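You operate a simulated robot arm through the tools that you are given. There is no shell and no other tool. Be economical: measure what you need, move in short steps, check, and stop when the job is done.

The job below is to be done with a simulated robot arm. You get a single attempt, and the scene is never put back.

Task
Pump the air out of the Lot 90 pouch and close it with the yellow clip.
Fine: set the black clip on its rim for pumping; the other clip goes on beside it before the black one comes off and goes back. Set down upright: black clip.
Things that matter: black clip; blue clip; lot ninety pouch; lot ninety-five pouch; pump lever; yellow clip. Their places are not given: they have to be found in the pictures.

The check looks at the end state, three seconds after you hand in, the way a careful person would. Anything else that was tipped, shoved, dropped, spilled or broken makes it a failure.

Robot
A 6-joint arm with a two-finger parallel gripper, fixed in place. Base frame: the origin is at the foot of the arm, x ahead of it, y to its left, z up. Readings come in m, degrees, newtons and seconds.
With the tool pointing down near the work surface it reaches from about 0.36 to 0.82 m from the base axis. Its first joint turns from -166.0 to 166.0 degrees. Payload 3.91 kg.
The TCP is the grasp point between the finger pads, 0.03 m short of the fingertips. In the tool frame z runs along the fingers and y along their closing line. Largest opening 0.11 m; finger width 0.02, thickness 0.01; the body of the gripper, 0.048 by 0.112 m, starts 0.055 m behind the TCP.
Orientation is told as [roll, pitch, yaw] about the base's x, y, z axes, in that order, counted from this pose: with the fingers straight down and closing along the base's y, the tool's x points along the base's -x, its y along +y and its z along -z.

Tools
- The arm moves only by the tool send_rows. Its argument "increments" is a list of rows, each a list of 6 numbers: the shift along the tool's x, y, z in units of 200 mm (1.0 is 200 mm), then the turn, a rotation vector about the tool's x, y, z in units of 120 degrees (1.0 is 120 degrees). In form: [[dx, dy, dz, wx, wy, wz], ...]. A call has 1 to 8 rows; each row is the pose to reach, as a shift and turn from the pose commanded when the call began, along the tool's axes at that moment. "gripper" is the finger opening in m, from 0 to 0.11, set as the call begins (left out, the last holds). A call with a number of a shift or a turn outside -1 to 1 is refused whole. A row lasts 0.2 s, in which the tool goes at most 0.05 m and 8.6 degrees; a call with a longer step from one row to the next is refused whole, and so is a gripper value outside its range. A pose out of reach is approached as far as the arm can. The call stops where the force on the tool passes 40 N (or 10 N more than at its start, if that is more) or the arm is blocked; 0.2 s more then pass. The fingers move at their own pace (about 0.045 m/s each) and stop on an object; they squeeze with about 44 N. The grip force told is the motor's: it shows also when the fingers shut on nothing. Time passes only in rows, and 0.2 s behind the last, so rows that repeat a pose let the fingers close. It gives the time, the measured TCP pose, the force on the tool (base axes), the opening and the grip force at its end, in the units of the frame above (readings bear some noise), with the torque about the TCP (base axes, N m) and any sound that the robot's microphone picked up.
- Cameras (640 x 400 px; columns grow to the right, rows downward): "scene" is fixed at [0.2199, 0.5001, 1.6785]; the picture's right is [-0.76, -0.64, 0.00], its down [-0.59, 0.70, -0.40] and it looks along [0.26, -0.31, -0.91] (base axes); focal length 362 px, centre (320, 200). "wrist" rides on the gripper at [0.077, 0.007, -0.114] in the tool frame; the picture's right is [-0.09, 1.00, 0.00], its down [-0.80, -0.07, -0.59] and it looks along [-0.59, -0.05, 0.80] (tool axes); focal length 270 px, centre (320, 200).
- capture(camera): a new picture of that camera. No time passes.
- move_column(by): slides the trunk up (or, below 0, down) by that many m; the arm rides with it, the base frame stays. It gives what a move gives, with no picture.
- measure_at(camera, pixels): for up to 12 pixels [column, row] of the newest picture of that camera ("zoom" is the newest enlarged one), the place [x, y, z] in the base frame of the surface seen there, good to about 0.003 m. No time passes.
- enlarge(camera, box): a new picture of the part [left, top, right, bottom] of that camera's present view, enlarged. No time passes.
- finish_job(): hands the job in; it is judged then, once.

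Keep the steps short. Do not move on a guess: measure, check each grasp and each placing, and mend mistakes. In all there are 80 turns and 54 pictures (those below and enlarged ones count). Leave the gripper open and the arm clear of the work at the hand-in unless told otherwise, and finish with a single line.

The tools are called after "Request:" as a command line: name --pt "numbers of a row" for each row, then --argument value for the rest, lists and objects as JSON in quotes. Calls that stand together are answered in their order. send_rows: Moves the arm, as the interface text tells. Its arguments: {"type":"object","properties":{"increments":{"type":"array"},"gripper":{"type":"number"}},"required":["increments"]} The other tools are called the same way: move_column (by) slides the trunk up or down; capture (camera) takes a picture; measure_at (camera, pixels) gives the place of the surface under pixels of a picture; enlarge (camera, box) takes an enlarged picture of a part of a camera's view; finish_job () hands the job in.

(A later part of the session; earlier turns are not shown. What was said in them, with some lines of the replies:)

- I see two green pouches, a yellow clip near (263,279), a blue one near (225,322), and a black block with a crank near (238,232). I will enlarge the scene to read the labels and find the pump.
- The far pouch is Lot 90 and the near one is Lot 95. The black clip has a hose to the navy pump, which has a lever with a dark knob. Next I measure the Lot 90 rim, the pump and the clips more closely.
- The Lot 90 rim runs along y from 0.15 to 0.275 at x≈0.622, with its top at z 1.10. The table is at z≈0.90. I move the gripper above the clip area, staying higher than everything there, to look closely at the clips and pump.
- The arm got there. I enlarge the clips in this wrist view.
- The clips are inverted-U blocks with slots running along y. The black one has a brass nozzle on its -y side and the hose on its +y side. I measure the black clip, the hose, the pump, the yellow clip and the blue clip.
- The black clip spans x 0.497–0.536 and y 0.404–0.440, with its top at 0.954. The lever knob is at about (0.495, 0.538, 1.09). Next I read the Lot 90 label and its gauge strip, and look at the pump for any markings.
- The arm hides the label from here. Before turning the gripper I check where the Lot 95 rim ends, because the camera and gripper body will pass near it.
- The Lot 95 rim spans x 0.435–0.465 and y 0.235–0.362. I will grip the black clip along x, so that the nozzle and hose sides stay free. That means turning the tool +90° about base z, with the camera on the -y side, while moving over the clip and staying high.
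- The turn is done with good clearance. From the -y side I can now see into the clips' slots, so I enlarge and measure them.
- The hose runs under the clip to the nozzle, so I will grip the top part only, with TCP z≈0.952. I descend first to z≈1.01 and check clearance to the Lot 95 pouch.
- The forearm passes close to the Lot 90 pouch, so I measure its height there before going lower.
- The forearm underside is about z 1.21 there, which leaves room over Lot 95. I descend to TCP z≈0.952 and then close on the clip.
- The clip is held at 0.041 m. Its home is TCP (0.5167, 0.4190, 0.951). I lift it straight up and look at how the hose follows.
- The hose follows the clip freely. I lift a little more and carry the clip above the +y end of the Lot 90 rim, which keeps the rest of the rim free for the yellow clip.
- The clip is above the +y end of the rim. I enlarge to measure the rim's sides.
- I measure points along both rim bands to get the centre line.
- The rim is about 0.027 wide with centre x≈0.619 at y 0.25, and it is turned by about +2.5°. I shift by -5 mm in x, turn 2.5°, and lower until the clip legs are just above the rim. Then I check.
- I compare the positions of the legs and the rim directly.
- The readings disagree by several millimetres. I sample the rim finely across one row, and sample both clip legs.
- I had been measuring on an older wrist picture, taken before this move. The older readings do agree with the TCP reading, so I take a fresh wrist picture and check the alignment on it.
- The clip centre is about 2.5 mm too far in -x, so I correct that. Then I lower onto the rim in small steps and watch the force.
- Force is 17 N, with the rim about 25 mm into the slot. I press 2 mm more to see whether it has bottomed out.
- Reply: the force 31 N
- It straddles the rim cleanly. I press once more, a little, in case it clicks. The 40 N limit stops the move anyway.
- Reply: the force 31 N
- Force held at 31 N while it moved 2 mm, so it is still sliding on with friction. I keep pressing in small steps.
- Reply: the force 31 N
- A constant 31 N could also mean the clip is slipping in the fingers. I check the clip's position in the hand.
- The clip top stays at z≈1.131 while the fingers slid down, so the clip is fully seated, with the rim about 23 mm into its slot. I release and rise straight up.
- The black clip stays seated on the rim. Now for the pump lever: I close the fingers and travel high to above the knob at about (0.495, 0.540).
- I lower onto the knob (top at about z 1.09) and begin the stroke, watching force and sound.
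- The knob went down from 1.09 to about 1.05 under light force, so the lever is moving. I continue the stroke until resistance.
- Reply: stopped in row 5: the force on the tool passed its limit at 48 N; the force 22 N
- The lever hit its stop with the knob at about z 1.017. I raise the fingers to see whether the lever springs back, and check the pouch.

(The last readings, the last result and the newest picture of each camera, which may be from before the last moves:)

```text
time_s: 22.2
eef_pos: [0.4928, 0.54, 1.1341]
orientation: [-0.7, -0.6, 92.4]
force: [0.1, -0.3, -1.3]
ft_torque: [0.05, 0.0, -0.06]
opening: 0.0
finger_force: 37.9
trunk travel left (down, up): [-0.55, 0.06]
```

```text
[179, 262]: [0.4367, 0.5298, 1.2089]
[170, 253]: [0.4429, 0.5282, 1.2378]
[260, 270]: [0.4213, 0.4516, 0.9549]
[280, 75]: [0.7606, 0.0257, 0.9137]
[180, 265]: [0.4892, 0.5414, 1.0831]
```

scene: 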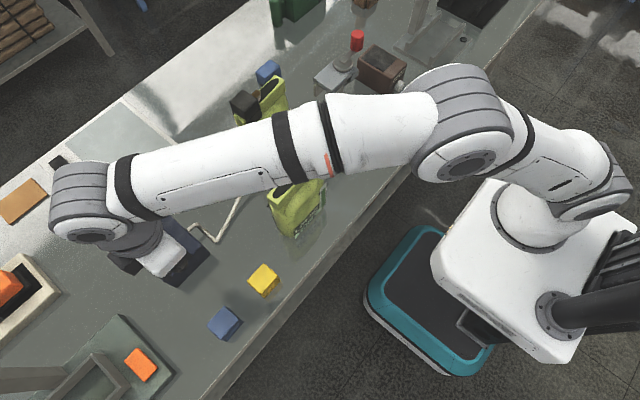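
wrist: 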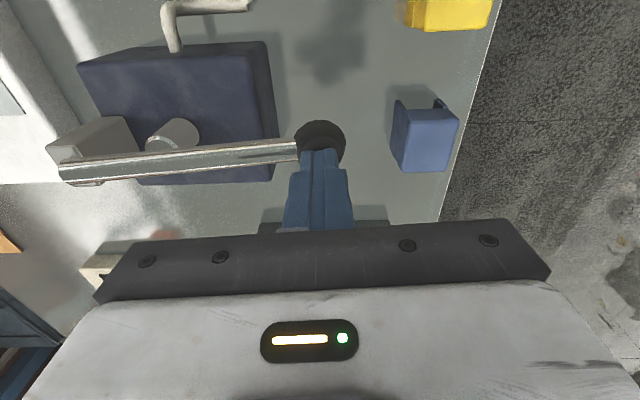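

The lever sprang back, with the knob at z≈1.083 again. Before stroking again I move aside far enough for the scene camera to see the pouch.

Request:
send_rows --pt "0 0 -0.1 0 0 0" --pt "0.2 0 -0.1 0 0 0" --pt "0.4 0 -0.1 0 0 0" --pt "0.6 0 -0.1 0 0 0" --pt "0.6 0 -0.1 0 0 0"

Request:
enlarge --camera "scene" --box '[220, 60, 310, 180]'

```text
time_s: 23.4
eef_pos: [0.5021, 0.4179, 1.1561]
orientation: [-0.6, -0.7, 92.4]
force: [0.4, -0.9, -0.8]
ft_torque: [-0.02, -0.01, 0.03]
opening: 0.0
finger_force: 38.2
trunk travel left (down, up): [-0.55, 0.06]
```

```text
3.33 times, centred on (265, 120) of scene
```

zoom: 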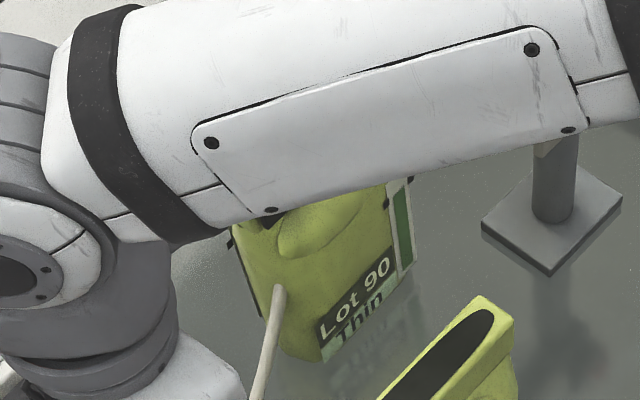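

Request:
measure_at --camera "zoom" --pixels '[[310, 216], [320, 283], [330, 225], [350, 210], [300, 240], [340, 240], [405, 220], [400, 200]]'

```text
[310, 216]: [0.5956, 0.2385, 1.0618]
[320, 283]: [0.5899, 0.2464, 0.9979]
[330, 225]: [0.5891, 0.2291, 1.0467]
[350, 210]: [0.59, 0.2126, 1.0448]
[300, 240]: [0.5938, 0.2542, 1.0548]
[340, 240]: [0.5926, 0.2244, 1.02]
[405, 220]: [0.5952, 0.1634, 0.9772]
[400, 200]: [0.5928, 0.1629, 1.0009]
```

One stroke made no clear difference to the pouch. I return over the knob and make two more full strokes, then look again.

Request:
send_rows --pt "-0.2 0 0 0 0 0" --pt "-0.4 0 0 0 0 0" --pt "-0.6 0 0 0 0 0" --pt "-0.6 0 0.1 0 0 0" --pt "-0.6 0 0.1 0 0 0"

Request:
send_rows --pt "0 0 0.15 0 0 0" --pt "0 0 0.3 0 0 0" --pt "0 0 0.37 0 0 0" --pt "0 0 0.41 0 0 0" --pt "0 0 0.3 0 0 0" --pt "0 0 0.15 0 0 0" --pt "0 0 0 0 0 0"

```text
time_s: 24.6
eef_pos: [0.4957, 0.5401, 1.1355]
orientation: [-0.6, -0.8, 92.4]
force: [-0.2, 0.5, -0.7]
ft_torque: [0.01, 0.0, 0.0]
opening: 0.0
finger_force: 38.0
trunk travel left (down, up): [-0.55, 0.06]
```

```text
time_s: 26.2
eef_pos: [0.4952, 0.5377, 1.1339]
orientation: [-0.7, -0.5, 92.5]
force: [-0.1, 0.0, 0.3]
ft_torque: [0.01, -0.02, 0.04]
opening: 0.0
finger_force: 37.3
trunk travel left (down, up): [-0.55, 0.06]
```

Stroke two ran without a stop. For the third I hold at the bottom and read the force, to be sure each stroke is full, and then raise.

Request:
send_rows --pt "0 0 0.15 0 0 0" --pt "0 0 0.3 0 0 0" --pt "0 0 0.37 0 0 0" --pt "0 0 0.41 0 0 0" --pt "0 0 0.415 0 0 0"

Request:
send_rows --pt "0 0 -0.2 0 0 0" --pt "0 0 -0.4 0 0 0" --pt "0 0 -0.6 0 0 0" --pt "0.1 -0.15 -0.6 0 0 0" --pt "0.2 -0.35 -0.6 0 0 0" --pt "0.35 -0.55 -0.6 0 0 0" --pt "0.5 -0.63 -0.6 0 0 0" --pt "0.7 -0.63 -0.6 0 0 0"

Request:
send_rows --pt "0.2 0 0 0 0 0" --pt "0.4 0 0 0 0 0" --pt "0.6 0 0 0 0 0" --pt "0.73 0 0 0 0 0" --pt "0.73 0 0 0 0 0"

Request:
capture --camera "wrist"

Request:
enlarge --camera "scene" --box '[220, 60, 310, 180]'

```text
time_s: 27.4
eef_pos: [0.4957, 0.5419, 1.0532]
orientation: [-0.6, -0.7, 92.4]
force: [-0.8, 1.4, 2.8]
ft_torque: [0.03, 0.01, 0.03]
opening: 0.0
finger_force: 37.4
trunk travel left (down, up): [-0.55, 0.06]
```

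```text
time_s: 29.2
eef_pos: [0.6273, 0.4045, 1.1736]
orientation: [-0.6, -0.7, 92.4]
force: [0.5, 0.8, 0.1]
ft_torque: [0.02, 0.03, -0.06]
opening: 0.0
finger_force: 38.3
trunk travel left (down, up): [-0.55, 0.06]
```

```text
time_s: 30.4
eef_pos: [0.6336, 0.2566, 1.1713]
orientation: [-0.6, -0.6, 92.4]
force: [0.0, 0.0, -0.7]
ft_torque: [0.0, -0.01, 0.0]
opening: 0.0
finger_force: 37.9
trunk travel left (down, up): [-0.55, 0.06]
```

```text
15 pictures are left
```

wrist: 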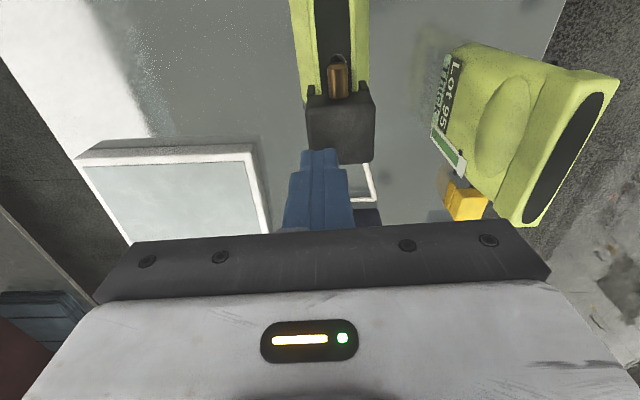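

```text
3.33 times, centred on (265, 120) of scene
```

zoom: 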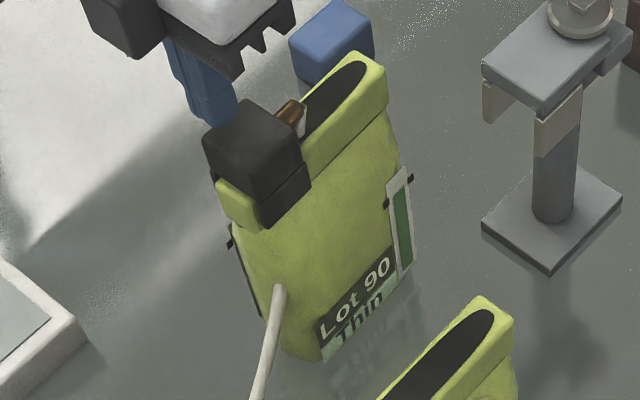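

The bulge on Lot 90 is gone and its sides are flat, so the air is out after three strokes. The black clip holds. Next is the yellow clip: I level the tool, open to 0.075, and travel high to above (0.405, 0.468). That position is offset slightly toward +y to keep the camera away from the Lot 95 rim.

Request:
send_rows --pt "0 0 -0.15 -0.0058 -0.005 0" --pt "-0.138 0.137 -0.15 -0.0058 -0.005 0" --pt "-0.276 0.274 -0.15 -0.0058 -0.005 0" --pt "-0.414 0.412 -0.15 -0.0058 -0.005 0" --pt "-0.552 0.549 -0.15 -0.0058 -0.005 0" --gripper 0.075

Request:
send_rows --pt "-0.138 0.137 0 0 0 0" --pt "-0.276 0.274 0 0 0 0" --pt "-0.414 0.412 0 0 0 0" --pt "-0.552 0.549 0 0 0 0" --pt "-0.552 0.549 0 0 0 0"

Request:
send_rows --pt "0 0 0.2 0 0 0" --pt "0 0 0.4 0 0 0" --pt "0 0 0.6 0 0 0" --pt "0 0 0.75 0 0 0" --pt "0 0 0.75 0 0 0"

Request:
capture --camera "wrist"

Request:
capture --camera "scene"

```text
time_s: 31.6
eef_pos: [0.516, 0.3668, 1.2016]
orientation: [0.1, -1.2, 92.4]
force: [-0.3, 0.6, 0.6]
ft_torque: [-0.02, -0.03, -0.02]
opening: 0.075
finger_force: 0.0
trunk travel left (down, up): [-0.55, 0.06]
```

```text
time_s: 32.8
eef_pos: [0.4059, 0.4691, 1.2047]
orientation: [0.2, -1.2, 92.5]
force: [0.2, -0.5, 0.1]
ft_torque: [-0.02, 0.0, -0.02]
opening: 0.0752
finger_force: 0.1
trunk travel left (down, up): [-0.55, 0.06]
```

```text
time_s: 34.0
eef_pos: [0.4044, 0.4747, 1.0515]
orientation: [0.1, -1.2, 92.4]
force: [0.1, 0.0, 0.3]
ft_torque: [0.02, -0.02, 0.01]
opening: 0.0748
finger_force: 0.1
trunk travel left (down, up): [-0.55, 0.06]
```

```text
13 pictures are left
```

wrist: 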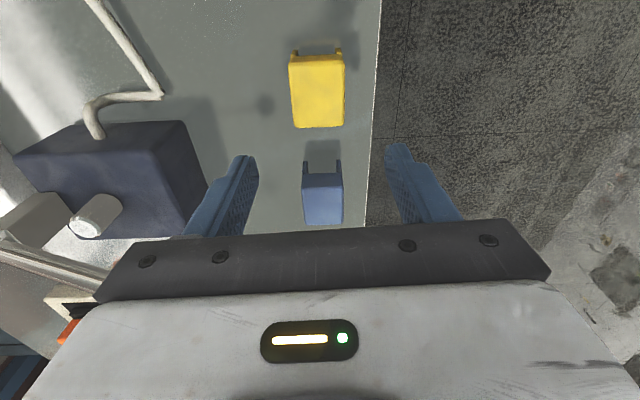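

```text
12 pictures are left
```

scene: 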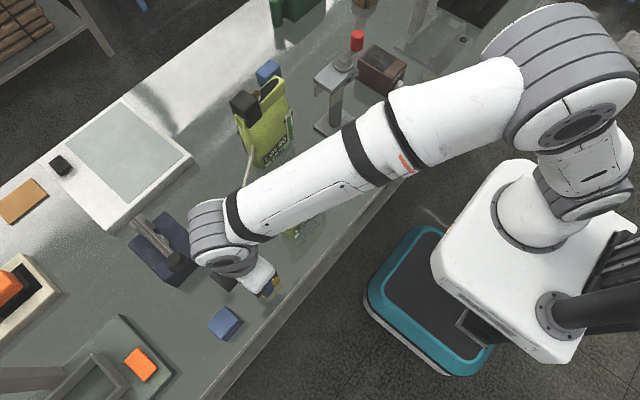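

The last levelling turn had the wrong sign on one axis, since pitch reads -1.2, and I will mend it. The forearm also passes over Lot 95, so I measure its height there and the yellow clip's position.

Request:
measure_at --camera "scene" --pixels '[[260, 210], [300, 185], [330, 170], [280, 210], [320, 195], [350, 185], [300, 230], [230, 230]]'

Request:
measure_at --camera "wrist" --pixels '[[292, 68], [340, 66], [341, 122], [300, 124], [318, 95]]'

```text
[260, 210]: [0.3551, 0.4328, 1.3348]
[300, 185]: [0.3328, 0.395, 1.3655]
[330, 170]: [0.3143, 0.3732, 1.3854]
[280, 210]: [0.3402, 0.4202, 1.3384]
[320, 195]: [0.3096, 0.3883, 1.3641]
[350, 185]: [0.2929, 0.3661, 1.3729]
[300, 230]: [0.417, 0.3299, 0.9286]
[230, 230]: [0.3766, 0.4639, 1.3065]
```

```text
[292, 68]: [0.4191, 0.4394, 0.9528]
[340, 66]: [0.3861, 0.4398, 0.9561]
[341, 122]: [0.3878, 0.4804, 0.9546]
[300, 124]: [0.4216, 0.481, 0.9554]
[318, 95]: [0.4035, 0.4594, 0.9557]
```

The forearm is well clear of Lot 95. I level the tool, shift 8 mm in -y, descend to z≈0.951, and close on the yellow clip.

Request:
send_rows --pt "0.038 0 0.05 0 0.01 0" --pt "0.038 0 0.2 0 0.01 0" --pt "0.038 0 0.35 0 0.01 0" --pt "0.038 0 0.48 0 0.01 0" --pt "0.038 0 0.5 0 0.01 0"

Request:
send_rows --pt "0 0 0 0 0 0" --pt "0 0 0 0 0 0" --pt "0 0 0 0 0 0" --pt "0 0 0 0 0 0" --gripper 0.0

```text
time_s: 35.2
eef_pos: [0.4048, 0.4684, 0.9512]
orientation: [0.0, 0.1, 92.3]
force: [-0.3, 0.9, -0.2]
ft_torque: [0.03, 0.02, -0.01]
opening: 0.075
finger_force: 0.2
trunk travel left (down, up): [-0.55, 0.06]
```

```text
time_s: 36.2
eef_pos: [0.4034, 0.4692, 0.9512]
orientation: [0.0, 0.0, 92.3]
force: [0.0, -0.7, -0.3]
ft_torque: [0.02, 0.02, 0.0]
opening: 0.0412
finger_force: 43.7
trunk travel left (down, up): [-0.55, 0.06]
```

The yellow clip is held at 0.041 m. I lift to z≈1.2 and carry it over the free -y part of the Lot 90 rim.

Request:
send_rows --pt "0 0 -0.1 0 0 0" --pt "0 0 -0.3 0 0 0" --pt "0 0 -0.5 0 0 0" --pt "0 0 -0.7 0 0 0" --pt "0 0 -0.9 0 0 0" --pt "0 0 -1.0 0 0 0"

Request:
send_rows --pt "0 0 -0.24 0 0 0" --pt "0.146 -0.104 -0.24 0 0 0" --pt "0.291 -0.208 -0.24 0 0 0" --pt "0.4365 -0.312 -0.24 0 0 0" --pt "0.582 -0.416 -0.24 0 0 0" --pt "0.7275 -0.52 -0.24 0 0 0"

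Request:
send_rows --pt "0.146 -0.104 0 0 0 0" --pt "0.291 -0.208 0 0 0 0" --pt "0.4365 -0.312 0 0 0 0" --pt "0.582 -0.416 0 0 0 0" --pt "0.7275 -0.52 0 0 0 0" --pt "0.7275 -0.52 0 0 0 0"

Request:
capture --camera "wrist"

```text
time_s: 37.6
eef_pos: [0.403, 0.4663, 1.1556]
orientation: [0.1, 0.1, 92.4]
force: [0.0, 0.6, 0.0]
ft_torque: [-0.02, -0.01, 0.0]
opening: 0.0411
finger_force: 43.7
trunk travel left (down, up): [-0.55, 0.06]
```

```text
time_s: 39.0
eef_pos: [0.5131, 0.325, 1.2039]
orientation: [0.1, -0.2, 92.3]
force: [0.4, 0.3, -1.5]
ft_torque: [0.03, 0.03, 0.01]
opening: 0.0408
finger_force: 44.1
trunk travel left (down, up): [-0.55, 0.06]
```

```text
time_s: 40.4
eef_pos: [0.6214, 0.1821, 1.2029]
orientation: [0.1, 0.1, 92.4]
force: [0.2, 0.4, -0.3]
ft_torque: [0.0, -0.01, -0.01]
opening: 0.041
finger_force: 43.6
trunk travel left (down, up): [-0.55, 0.06]
```

```text
11 pictures are left
```

wrist: 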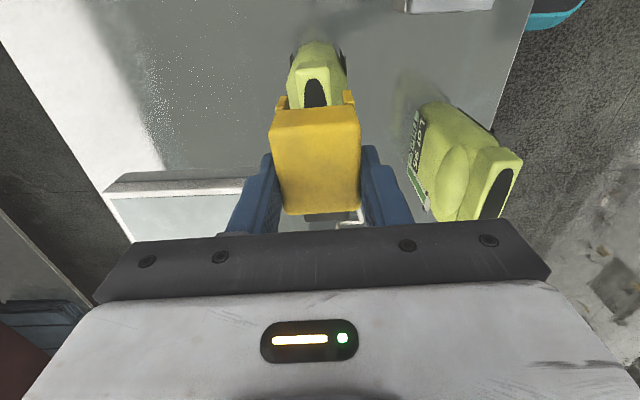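

I measure the clip's legs against the visible rim end.

Request:
measure_at --camera "wrist" --pixels '[[282, 102], [349, 98], [275, 122], [357, 120], [300, 75], [332, 75], [296, 92], [334, 92], [304, 90], [329, 90], [315, 72], [315, 165]]'

```text
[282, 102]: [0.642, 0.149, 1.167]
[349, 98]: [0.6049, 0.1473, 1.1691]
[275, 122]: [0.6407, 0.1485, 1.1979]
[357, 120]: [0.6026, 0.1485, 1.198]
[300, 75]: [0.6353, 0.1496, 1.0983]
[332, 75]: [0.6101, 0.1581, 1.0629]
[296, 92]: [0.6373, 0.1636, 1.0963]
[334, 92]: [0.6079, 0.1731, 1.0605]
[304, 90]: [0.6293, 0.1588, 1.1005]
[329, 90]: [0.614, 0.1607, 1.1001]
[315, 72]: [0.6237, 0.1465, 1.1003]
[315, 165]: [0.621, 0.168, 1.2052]
```

The clip is centred on the rim in x. I shift 5 mm in +y so that it sits fully on the rim, still clear of the nozzle, and lower slowly until it seats at TCP ≈1.124.

Request:
send_rows --pt "-0.028 0 0.1 0 0 0" --pt "-0.028 0 0.2 0 0 0" --pt "-0.028 0 0.27 0 0 0" --pt "-0.028 0 0.32 0 0 0" --pt "-0.028 0 0.35 0 0 0" --pt "-0.028 0 0.37 0 0 0" --pt "-0.028 0 0.385 0 0 0"

Request:
send_rows --pt "0 0 0.01 0 0 0" --pt "0 0 0.018 0 0 0"

Request:
capture --camera "wrist"

Request:
measure_at --camera "wrist" --pixels '[[315, 165], [300, 180], [340, 180], [315, 190], [283, 105], [350, 102], [315, 90]]'

```text
time_s: 42.0
eef_pos: [0.6239, 0.1893, 1.1276]
orientation: [-0.1, -0.2, 92.4]
force: [1.7, 1.0, 10.9]
ft_torque: [-0.02, 0.0, 0.02]
opening: 0.041
finger_force: 43.6
trunk travel left (down, up): [-0.55, 0.06]
```

```text
time_s: 42.6
eef_pos: [0.6223, 0.1891, 1.1244]
orientation: [-0.2, -0.1, 92.4]
force: [5.3, -0.8, 30.6]
ft_torque: [0.0, -0.11, 0.04]
opening: 0.0415
finger_force: 44.0
trunk travel left (down, up): [-0.55, 0.06]
```

```text
10 pictures are left
```

wrist: 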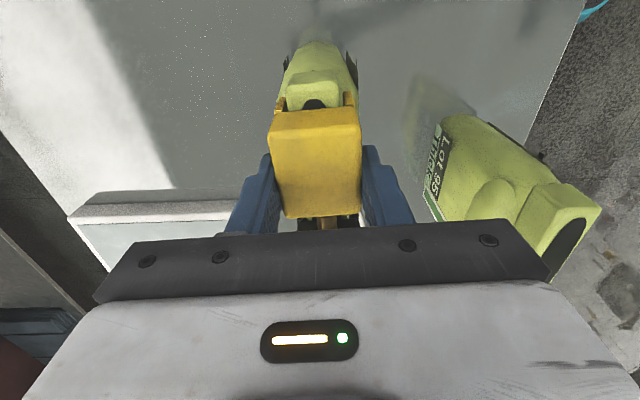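

```text
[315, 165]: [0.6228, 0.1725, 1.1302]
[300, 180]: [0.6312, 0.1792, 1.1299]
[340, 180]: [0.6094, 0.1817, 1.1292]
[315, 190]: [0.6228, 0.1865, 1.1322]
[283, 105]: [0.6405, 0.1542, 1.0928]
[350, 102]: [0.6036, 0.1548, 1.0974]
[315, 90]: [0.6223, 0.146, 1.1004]
```

The yellow clip top is at 1.131, the same as the seated black clip, with 30 N of resistance, so it is seated. I release, rise, and move over the black clip at y≈0.251.

Request:
send_rows --pt "0 0 -0.015 0 0 0" --pt "0 0 -0.015 0 0 0" --pt "0 0 -0.015 0 0 0" --pt "0 0 -0.015 0 0 0" --gripper 0.075

Request:
send_rows --pt "0 0 -0.1 0 0 0" --pt "0 0 -0.3 0 0 0" --pt "0 0 -0.45 0 0 0" --pt "-0.15 0.005 -0.45 0 0 0" --pt "-0.31 0.012 -0.45 0 0 0" --pt "-0.31 0.012 -0.45 0 0 0"

Request:
capture --camera "wrist"

Request:
enlarge --camera "scene" --box '[220, 60, 310, 180]'

```text
time_s: 43.6
eef_pos: [0.6252, 0.1897, 1.123]
orientation: [0.1, 0.1, 92.4]
force: [-1.7, -0.5, 0.0]
ft_torque: [0.03, 0.01, 0.0]
opening: 0.075
finger_force: 0.1
trunk travel left (down, up): [-0.55, 0.06]
```

```text
time_s: 45.0
eef_pos: [0.6188, 0.2522, 1.2121]
orientation: [0.1, 0.0, 92.4]
force: [0.6, 0.4, -0.8]
ft_torque: [-0.01, 0.02, 0.0]
opening: 0.0751
finger_force: 0.1
trunk travel left (down, up): [-0.55, 0.06]
```

```text
9 pictures are left
```

wrist: 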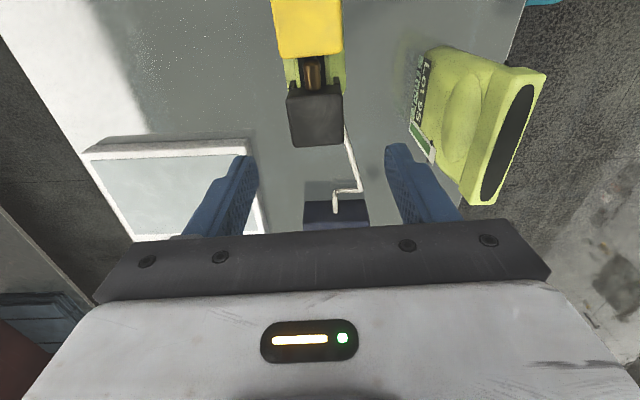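

```text
3.33 times, centred on (265, 120) of scene
```

zoom: 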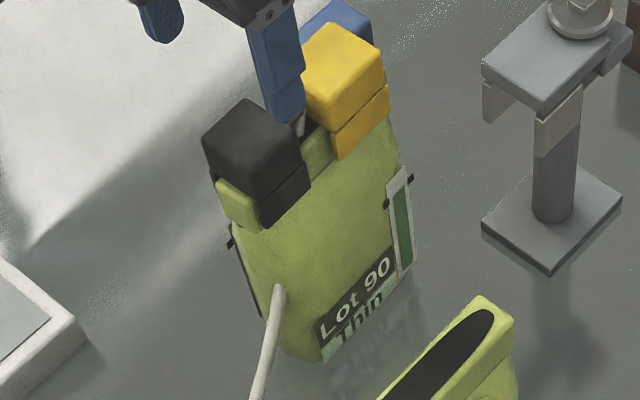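

Both clips sit side by side on the rim and the pouch is upright and flat. I measure the black clip top before gripping it.

Request:
measure_at --camera "wrist" --pixels '[[291, 95], [338, 94], [339, 138], [298, 143], [316, 120]]'

```text
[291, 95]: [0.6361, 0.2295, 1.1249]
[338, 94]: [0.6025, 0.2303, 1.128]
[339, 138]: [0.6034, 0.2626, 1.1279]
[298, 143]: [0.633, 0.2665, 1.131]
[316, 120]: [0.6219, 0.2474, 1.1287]
```

I lower to TCP z≈1.126 over the black clip, grip it, and pull up slowly while watching the force.

Request:
send_rows --pt "0.025 0 0.15 0 0 0" --pt "0.025 0 0.3 0 0 0" --pt "0.025 0 0.4 0 0 0" --pt "0.025 0 0.43 0 0 0" --pt "0.025 0 0.43 0 0 0"

Request:
send_rows --pt "0 0 0 0 0 0" --pt "0 0 0 0 0 0" --pt "0 0 0 0 0 0" --pt "0 0 0 0 0 0" --gripper 0.0

Request:
send_rows --pt "0 0 -0.02 0 0 0" --pt "0 0 -0.04 0 0 0" --pt "0 0 -0.06 0 0 0"

Request:
enlarge --camera "scene" --box '[220, 60, 310, 180]'

```text
time_s: 46.2
eef_pos: [0.6178, 0.2468, 1.126]
orientation: [0.2, 0.0, 92.3]
force: [-0.1, 0.1, -0.9]
ft_torque: [-0.01, -0.01, -0.01]
opening: 0.0748
finger_force: 0.1
trunk travel left (down, up): [-0.55, 0.06]
```

```text
time_s: 47.2
eef_pos: [0.6181, 0.2469, 1.1274]
orientation: [0.2, 0.0, 92.3]
force: [0.9, 0.1, 0.6]
ft_torque: [0.0, -0.04, 0.02]
opening: 0.0414
finger_force: 44.2
trunk travel left (down, up): [-0.55, 0.06]
```

```text
time_s: 48.0
eef_pos: [0.6179, 0.2469, 1.141]
orientation: [0.1, 0.0, 92.5]
force: [0.8, -0.3, -1.0]
ft_torque: [-0.01, -0.03, -0.03]
opening: 0.0413
finger_force: 43.8
trunk travel left (down, up): [-0.55, 0.06]
```

```text
3.33 times, centred on (265, 120) of scene
```

zoom: 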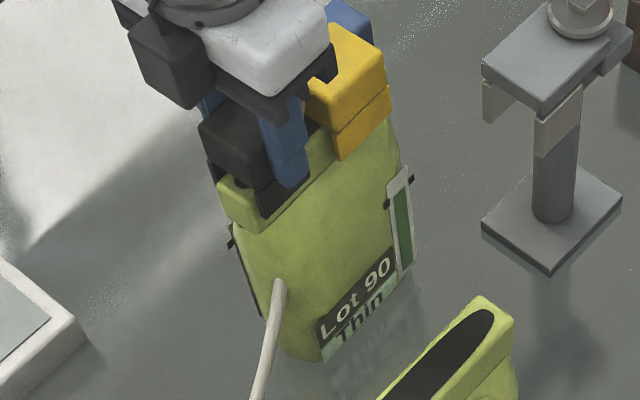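

The clip slides off with almost no force and the pouch stays put. I lift it clear, carry it back over its home spot, and turn it back by 2.4°.

Request:
send_rows --pt "0 0 -0.1 0 0 0" --pt "0 0 -0.2 0 0 0" --pt "0 0 -0.3 0 0 0" --pt "-0.17 0.094 -0.3 0 0 0.004" --pt "-0.35 0.188 -0.3 0 0 0.008" --pt "-0.53 0.282 -0.3 0 0 0.012" --pt "-0.7 0.376 -0.3 0 0 0.016" --pt "-0.88 0.47 -0.3 0 0 0.02"

Request:
send_rows --pt "0 0 0 0 0 0" --pt "0 0 0 0 0 0"

```text
time_s: 49.8
eef_pos: [0.5192, 0.4198, 1.2017]
orientation: [0.1, 0.0, 90.0]
force: [0.5, 0.4, 0.0]
ft_torque: [-0.01, -0.03, 0.02]
opening: 0.0417
finger_force: 43.3
trunk travel left (down, up): [-0.55, 0.06]
```

```text
time_s: 50.4
eef_pos: [0.5204, 0.4181, 1.2015]
orientation: [0.2, 0.1, 90.1]
force: [-0.1, 0.0, -0.6]
ft_torque: [-0.04, -0.01, 0.01]
opening: 0.0411
finger_force: 43.8
trunk travel left (down, up): [-0.55, 0.06]
```

I am over the home spot, with x about 3 mm high. I correct that and descend in two stages.

Request:
send_rows --pt "0 0.015 0.2 0 0 0" --pt "0 0.015 0.4 0 0 0" --pt "0 0.015 0.6 0 0 0" --pt "0 0.015 0.8 0 0 0" --pt "0 0.015 1.0 0 0 0" --pt "0 0.015 1.0 0 0 0"

Request:
send_rows --pt "0 0 0.1 0 0 0" --pt "0 0 0.18 0 0 0" --pt "0 0 0.22 0 0 0" --pt "0 0 0.235 0 0 0"

```text
time_s: 51.8
eef_pos: [0.5139, 0.4199, 1.0018]
orientation: [0.1, 0.1, 90.0]
force: [0.6, -0.3, 0.2]
ft_torque: [0.01, -0.03, -0.03]
opening: 0.041
finger_force: 43.6
trunk travel left (down, up): [-0.55, 0.06]
```

```text
time_s: 52.8
eef_pos: [0.5142, 0.4203, 0.9515]
orientation: [0.1, 0.0, 90.0]
force: [-1.1, 0.1, -0.3]
ft_torque: [-0.03, 0.02, -0.04]
opening: 0.0415
finger_force: 44.0
trunk travel left (down, up): [-0.55, 0.06]
```

There is no contact yet. I shift 2 mm in +x and lower in 1 mm steps until the clip touches the table.

Request:
send_rows --pt "0 -0.01 0.0 0 0 0" --pt "0 -0.01 0.005 0 0 0" --pt "0 -0.01 0.01 0 0 0"

Request:
capture --camera "wrist"

Request:
measure_at --camera "wrist" --pixels '[[318, 170], [318, 200], [286, 130], [349, 125], [380, 100], [330, 40]]'

```text
time_s: 53.6
eef_pos: [0.5157, 0.4204, 0.9513]
orientation: [0.0, -0.2, 90.0]
force: [-1.4, -0.4, 4.2]
ft_torque: [-0.11, 0.06, -0.04]
opening: 0.0409
finger_force: 44.4
trunk travel left (down, up): [-0.55, 0.06]
```

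```text
6 pictures are left
```

wrist: 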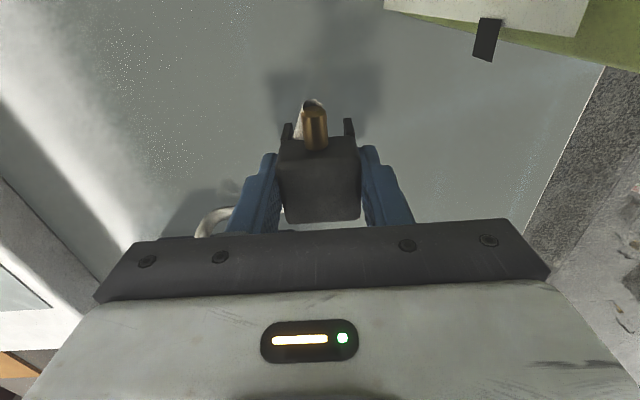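

```text
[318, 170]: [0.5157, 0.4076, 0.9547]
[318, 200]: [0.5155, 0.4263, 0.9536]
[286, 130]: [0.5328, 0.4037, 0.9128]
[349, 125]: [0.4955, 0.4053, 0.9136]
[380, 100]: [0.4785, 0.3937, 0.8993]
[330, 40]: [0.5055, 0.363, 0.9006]
```

The clip touches the table with 4 N, and its top is at 0.954 as at the start. I release and rise straight up.

Request:
send_rows --pt "0 0 0 0 0 0" --pt "0 0 0 0 0 0" --pt "0 0 0 0 0 0" --pt "0 0 0 0 0 0" --gripper 0.075

Request:
send_rows --pt "0 0 -0.1 0 0 0" --pt "0 0 -0.3 0 0 0" --pt "0 0 -0.5 0 0 0" --pt "0 0 -0.75 0 0 0" --pt "0 0 -1.0 0 0 0"

Request:
send_rows --pt "0 0 -0.25 0 0 0" --pt "0 0.2 -0.4 0 0 0" --pt "0 0.4 -0.5 0 0 0" --pt "0 0.6 -0.6 0 0 0" --pt "0 0.8 -0.7 0 0 0" --pt "0 1.0 -0.8 0 0 0" --gripper 0.11

Request:
capture --camera "scene"

```text
time_s: 54.6
eef_pos: [0.516, 0.4221, 0.9495]
orientation: [0.1, -0.1, 90.0]
force: [-0.1, 0.4, -0.6]
ft_torque: [-0.02, 0.02, 0.01]
opening: 0.075
finger_force: 0.0
trunk travel left (down, up): [-0.55, 0.06]
```

```text
time_s: 55.8
eef_pos: [0.5138, 0.4201, 1.1482]
orientation: [0.1, -0.1, 90.0]
force: [-0.9, 0.4, 0.0]
ft_torque: [-0.01, 0.02, -0.03]
opening: 0.0749
finger_force: 0.0
trunk travel left (down, up): [-0.55, 0.06]
```

```text
time_s: 57.2
eef_pos: [0.3122, 0.4207, 1.3114]
orientation: [0.0, -0.1, 89.9]
force: [0.9, 0.3, -0.5]
ft_torque: [0.01, -0.04, -0.01]
opening: 0.1099
finger_force: 0.0
trunk travel left (down, up): [-0.55, 0.06]
```

```text
5 pictures are left
```

scene: 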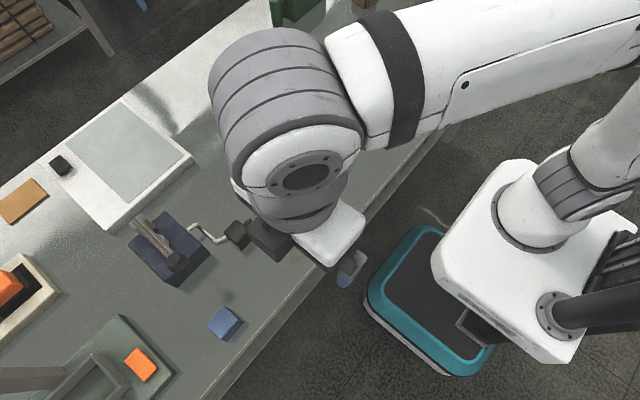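

The black clip is back upright at its spot. I move near the starting pose so that the pouches can be seen for a last check.

Request:
send_rows --pt "0.13 0.095 -0.08 0 0 0" --pt "0.26 0.19 -0.16 0 0 0" --pt "0.385 0.28 -0.24 0 0 0" --pt "0.385 0.28 -0.24 0 0 0"

Request:
capture --camera "scene"

Request:
enlarge --camera "scene" --box '[200, 60, 340, 260]'

```text
time_s: 58.2
eef_pos: [0.2575, 0.3421, 1.3597]
orientation: [0.1, 0.0, 90.0]
force: [-0.9, -0.2, -0.5]
ft_torque: [0.04, 0.02, 0.02]
opening: 0.1101
finger_force: 0.2
trunk travel left (down, up): [-0.55, 0.06]
```

```text
4 pictures are left
```

scene: 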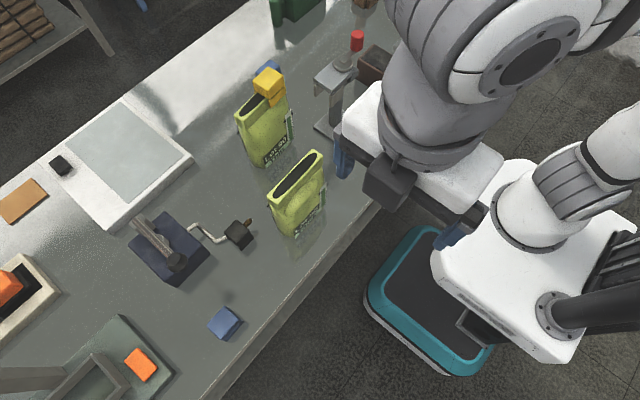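

```text
2.00 times, centred on (270, 160) of scene
```

zoom: 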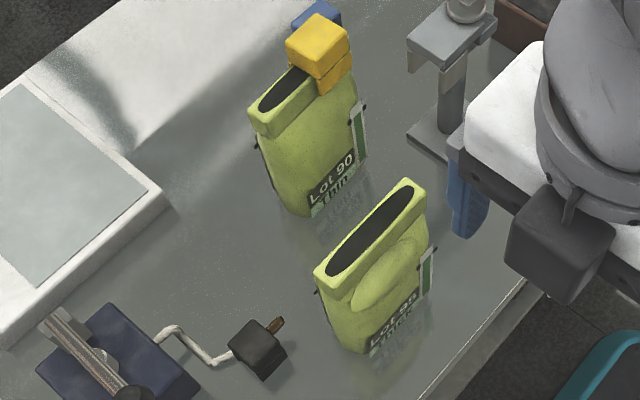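

Lot 90 stays flat with the yellow clip on its rim. The black clip stands upright at home, and Lot 95, the blue clips and the lever are as they were. The gripper is open and clear, so I hand in.

Request:
finish_job

```text
The job is handed in.
```

The Lot 90 pouch is pumped flat and closed with the yellow clip, the black clip is back upright in its place, and the job is handed in.
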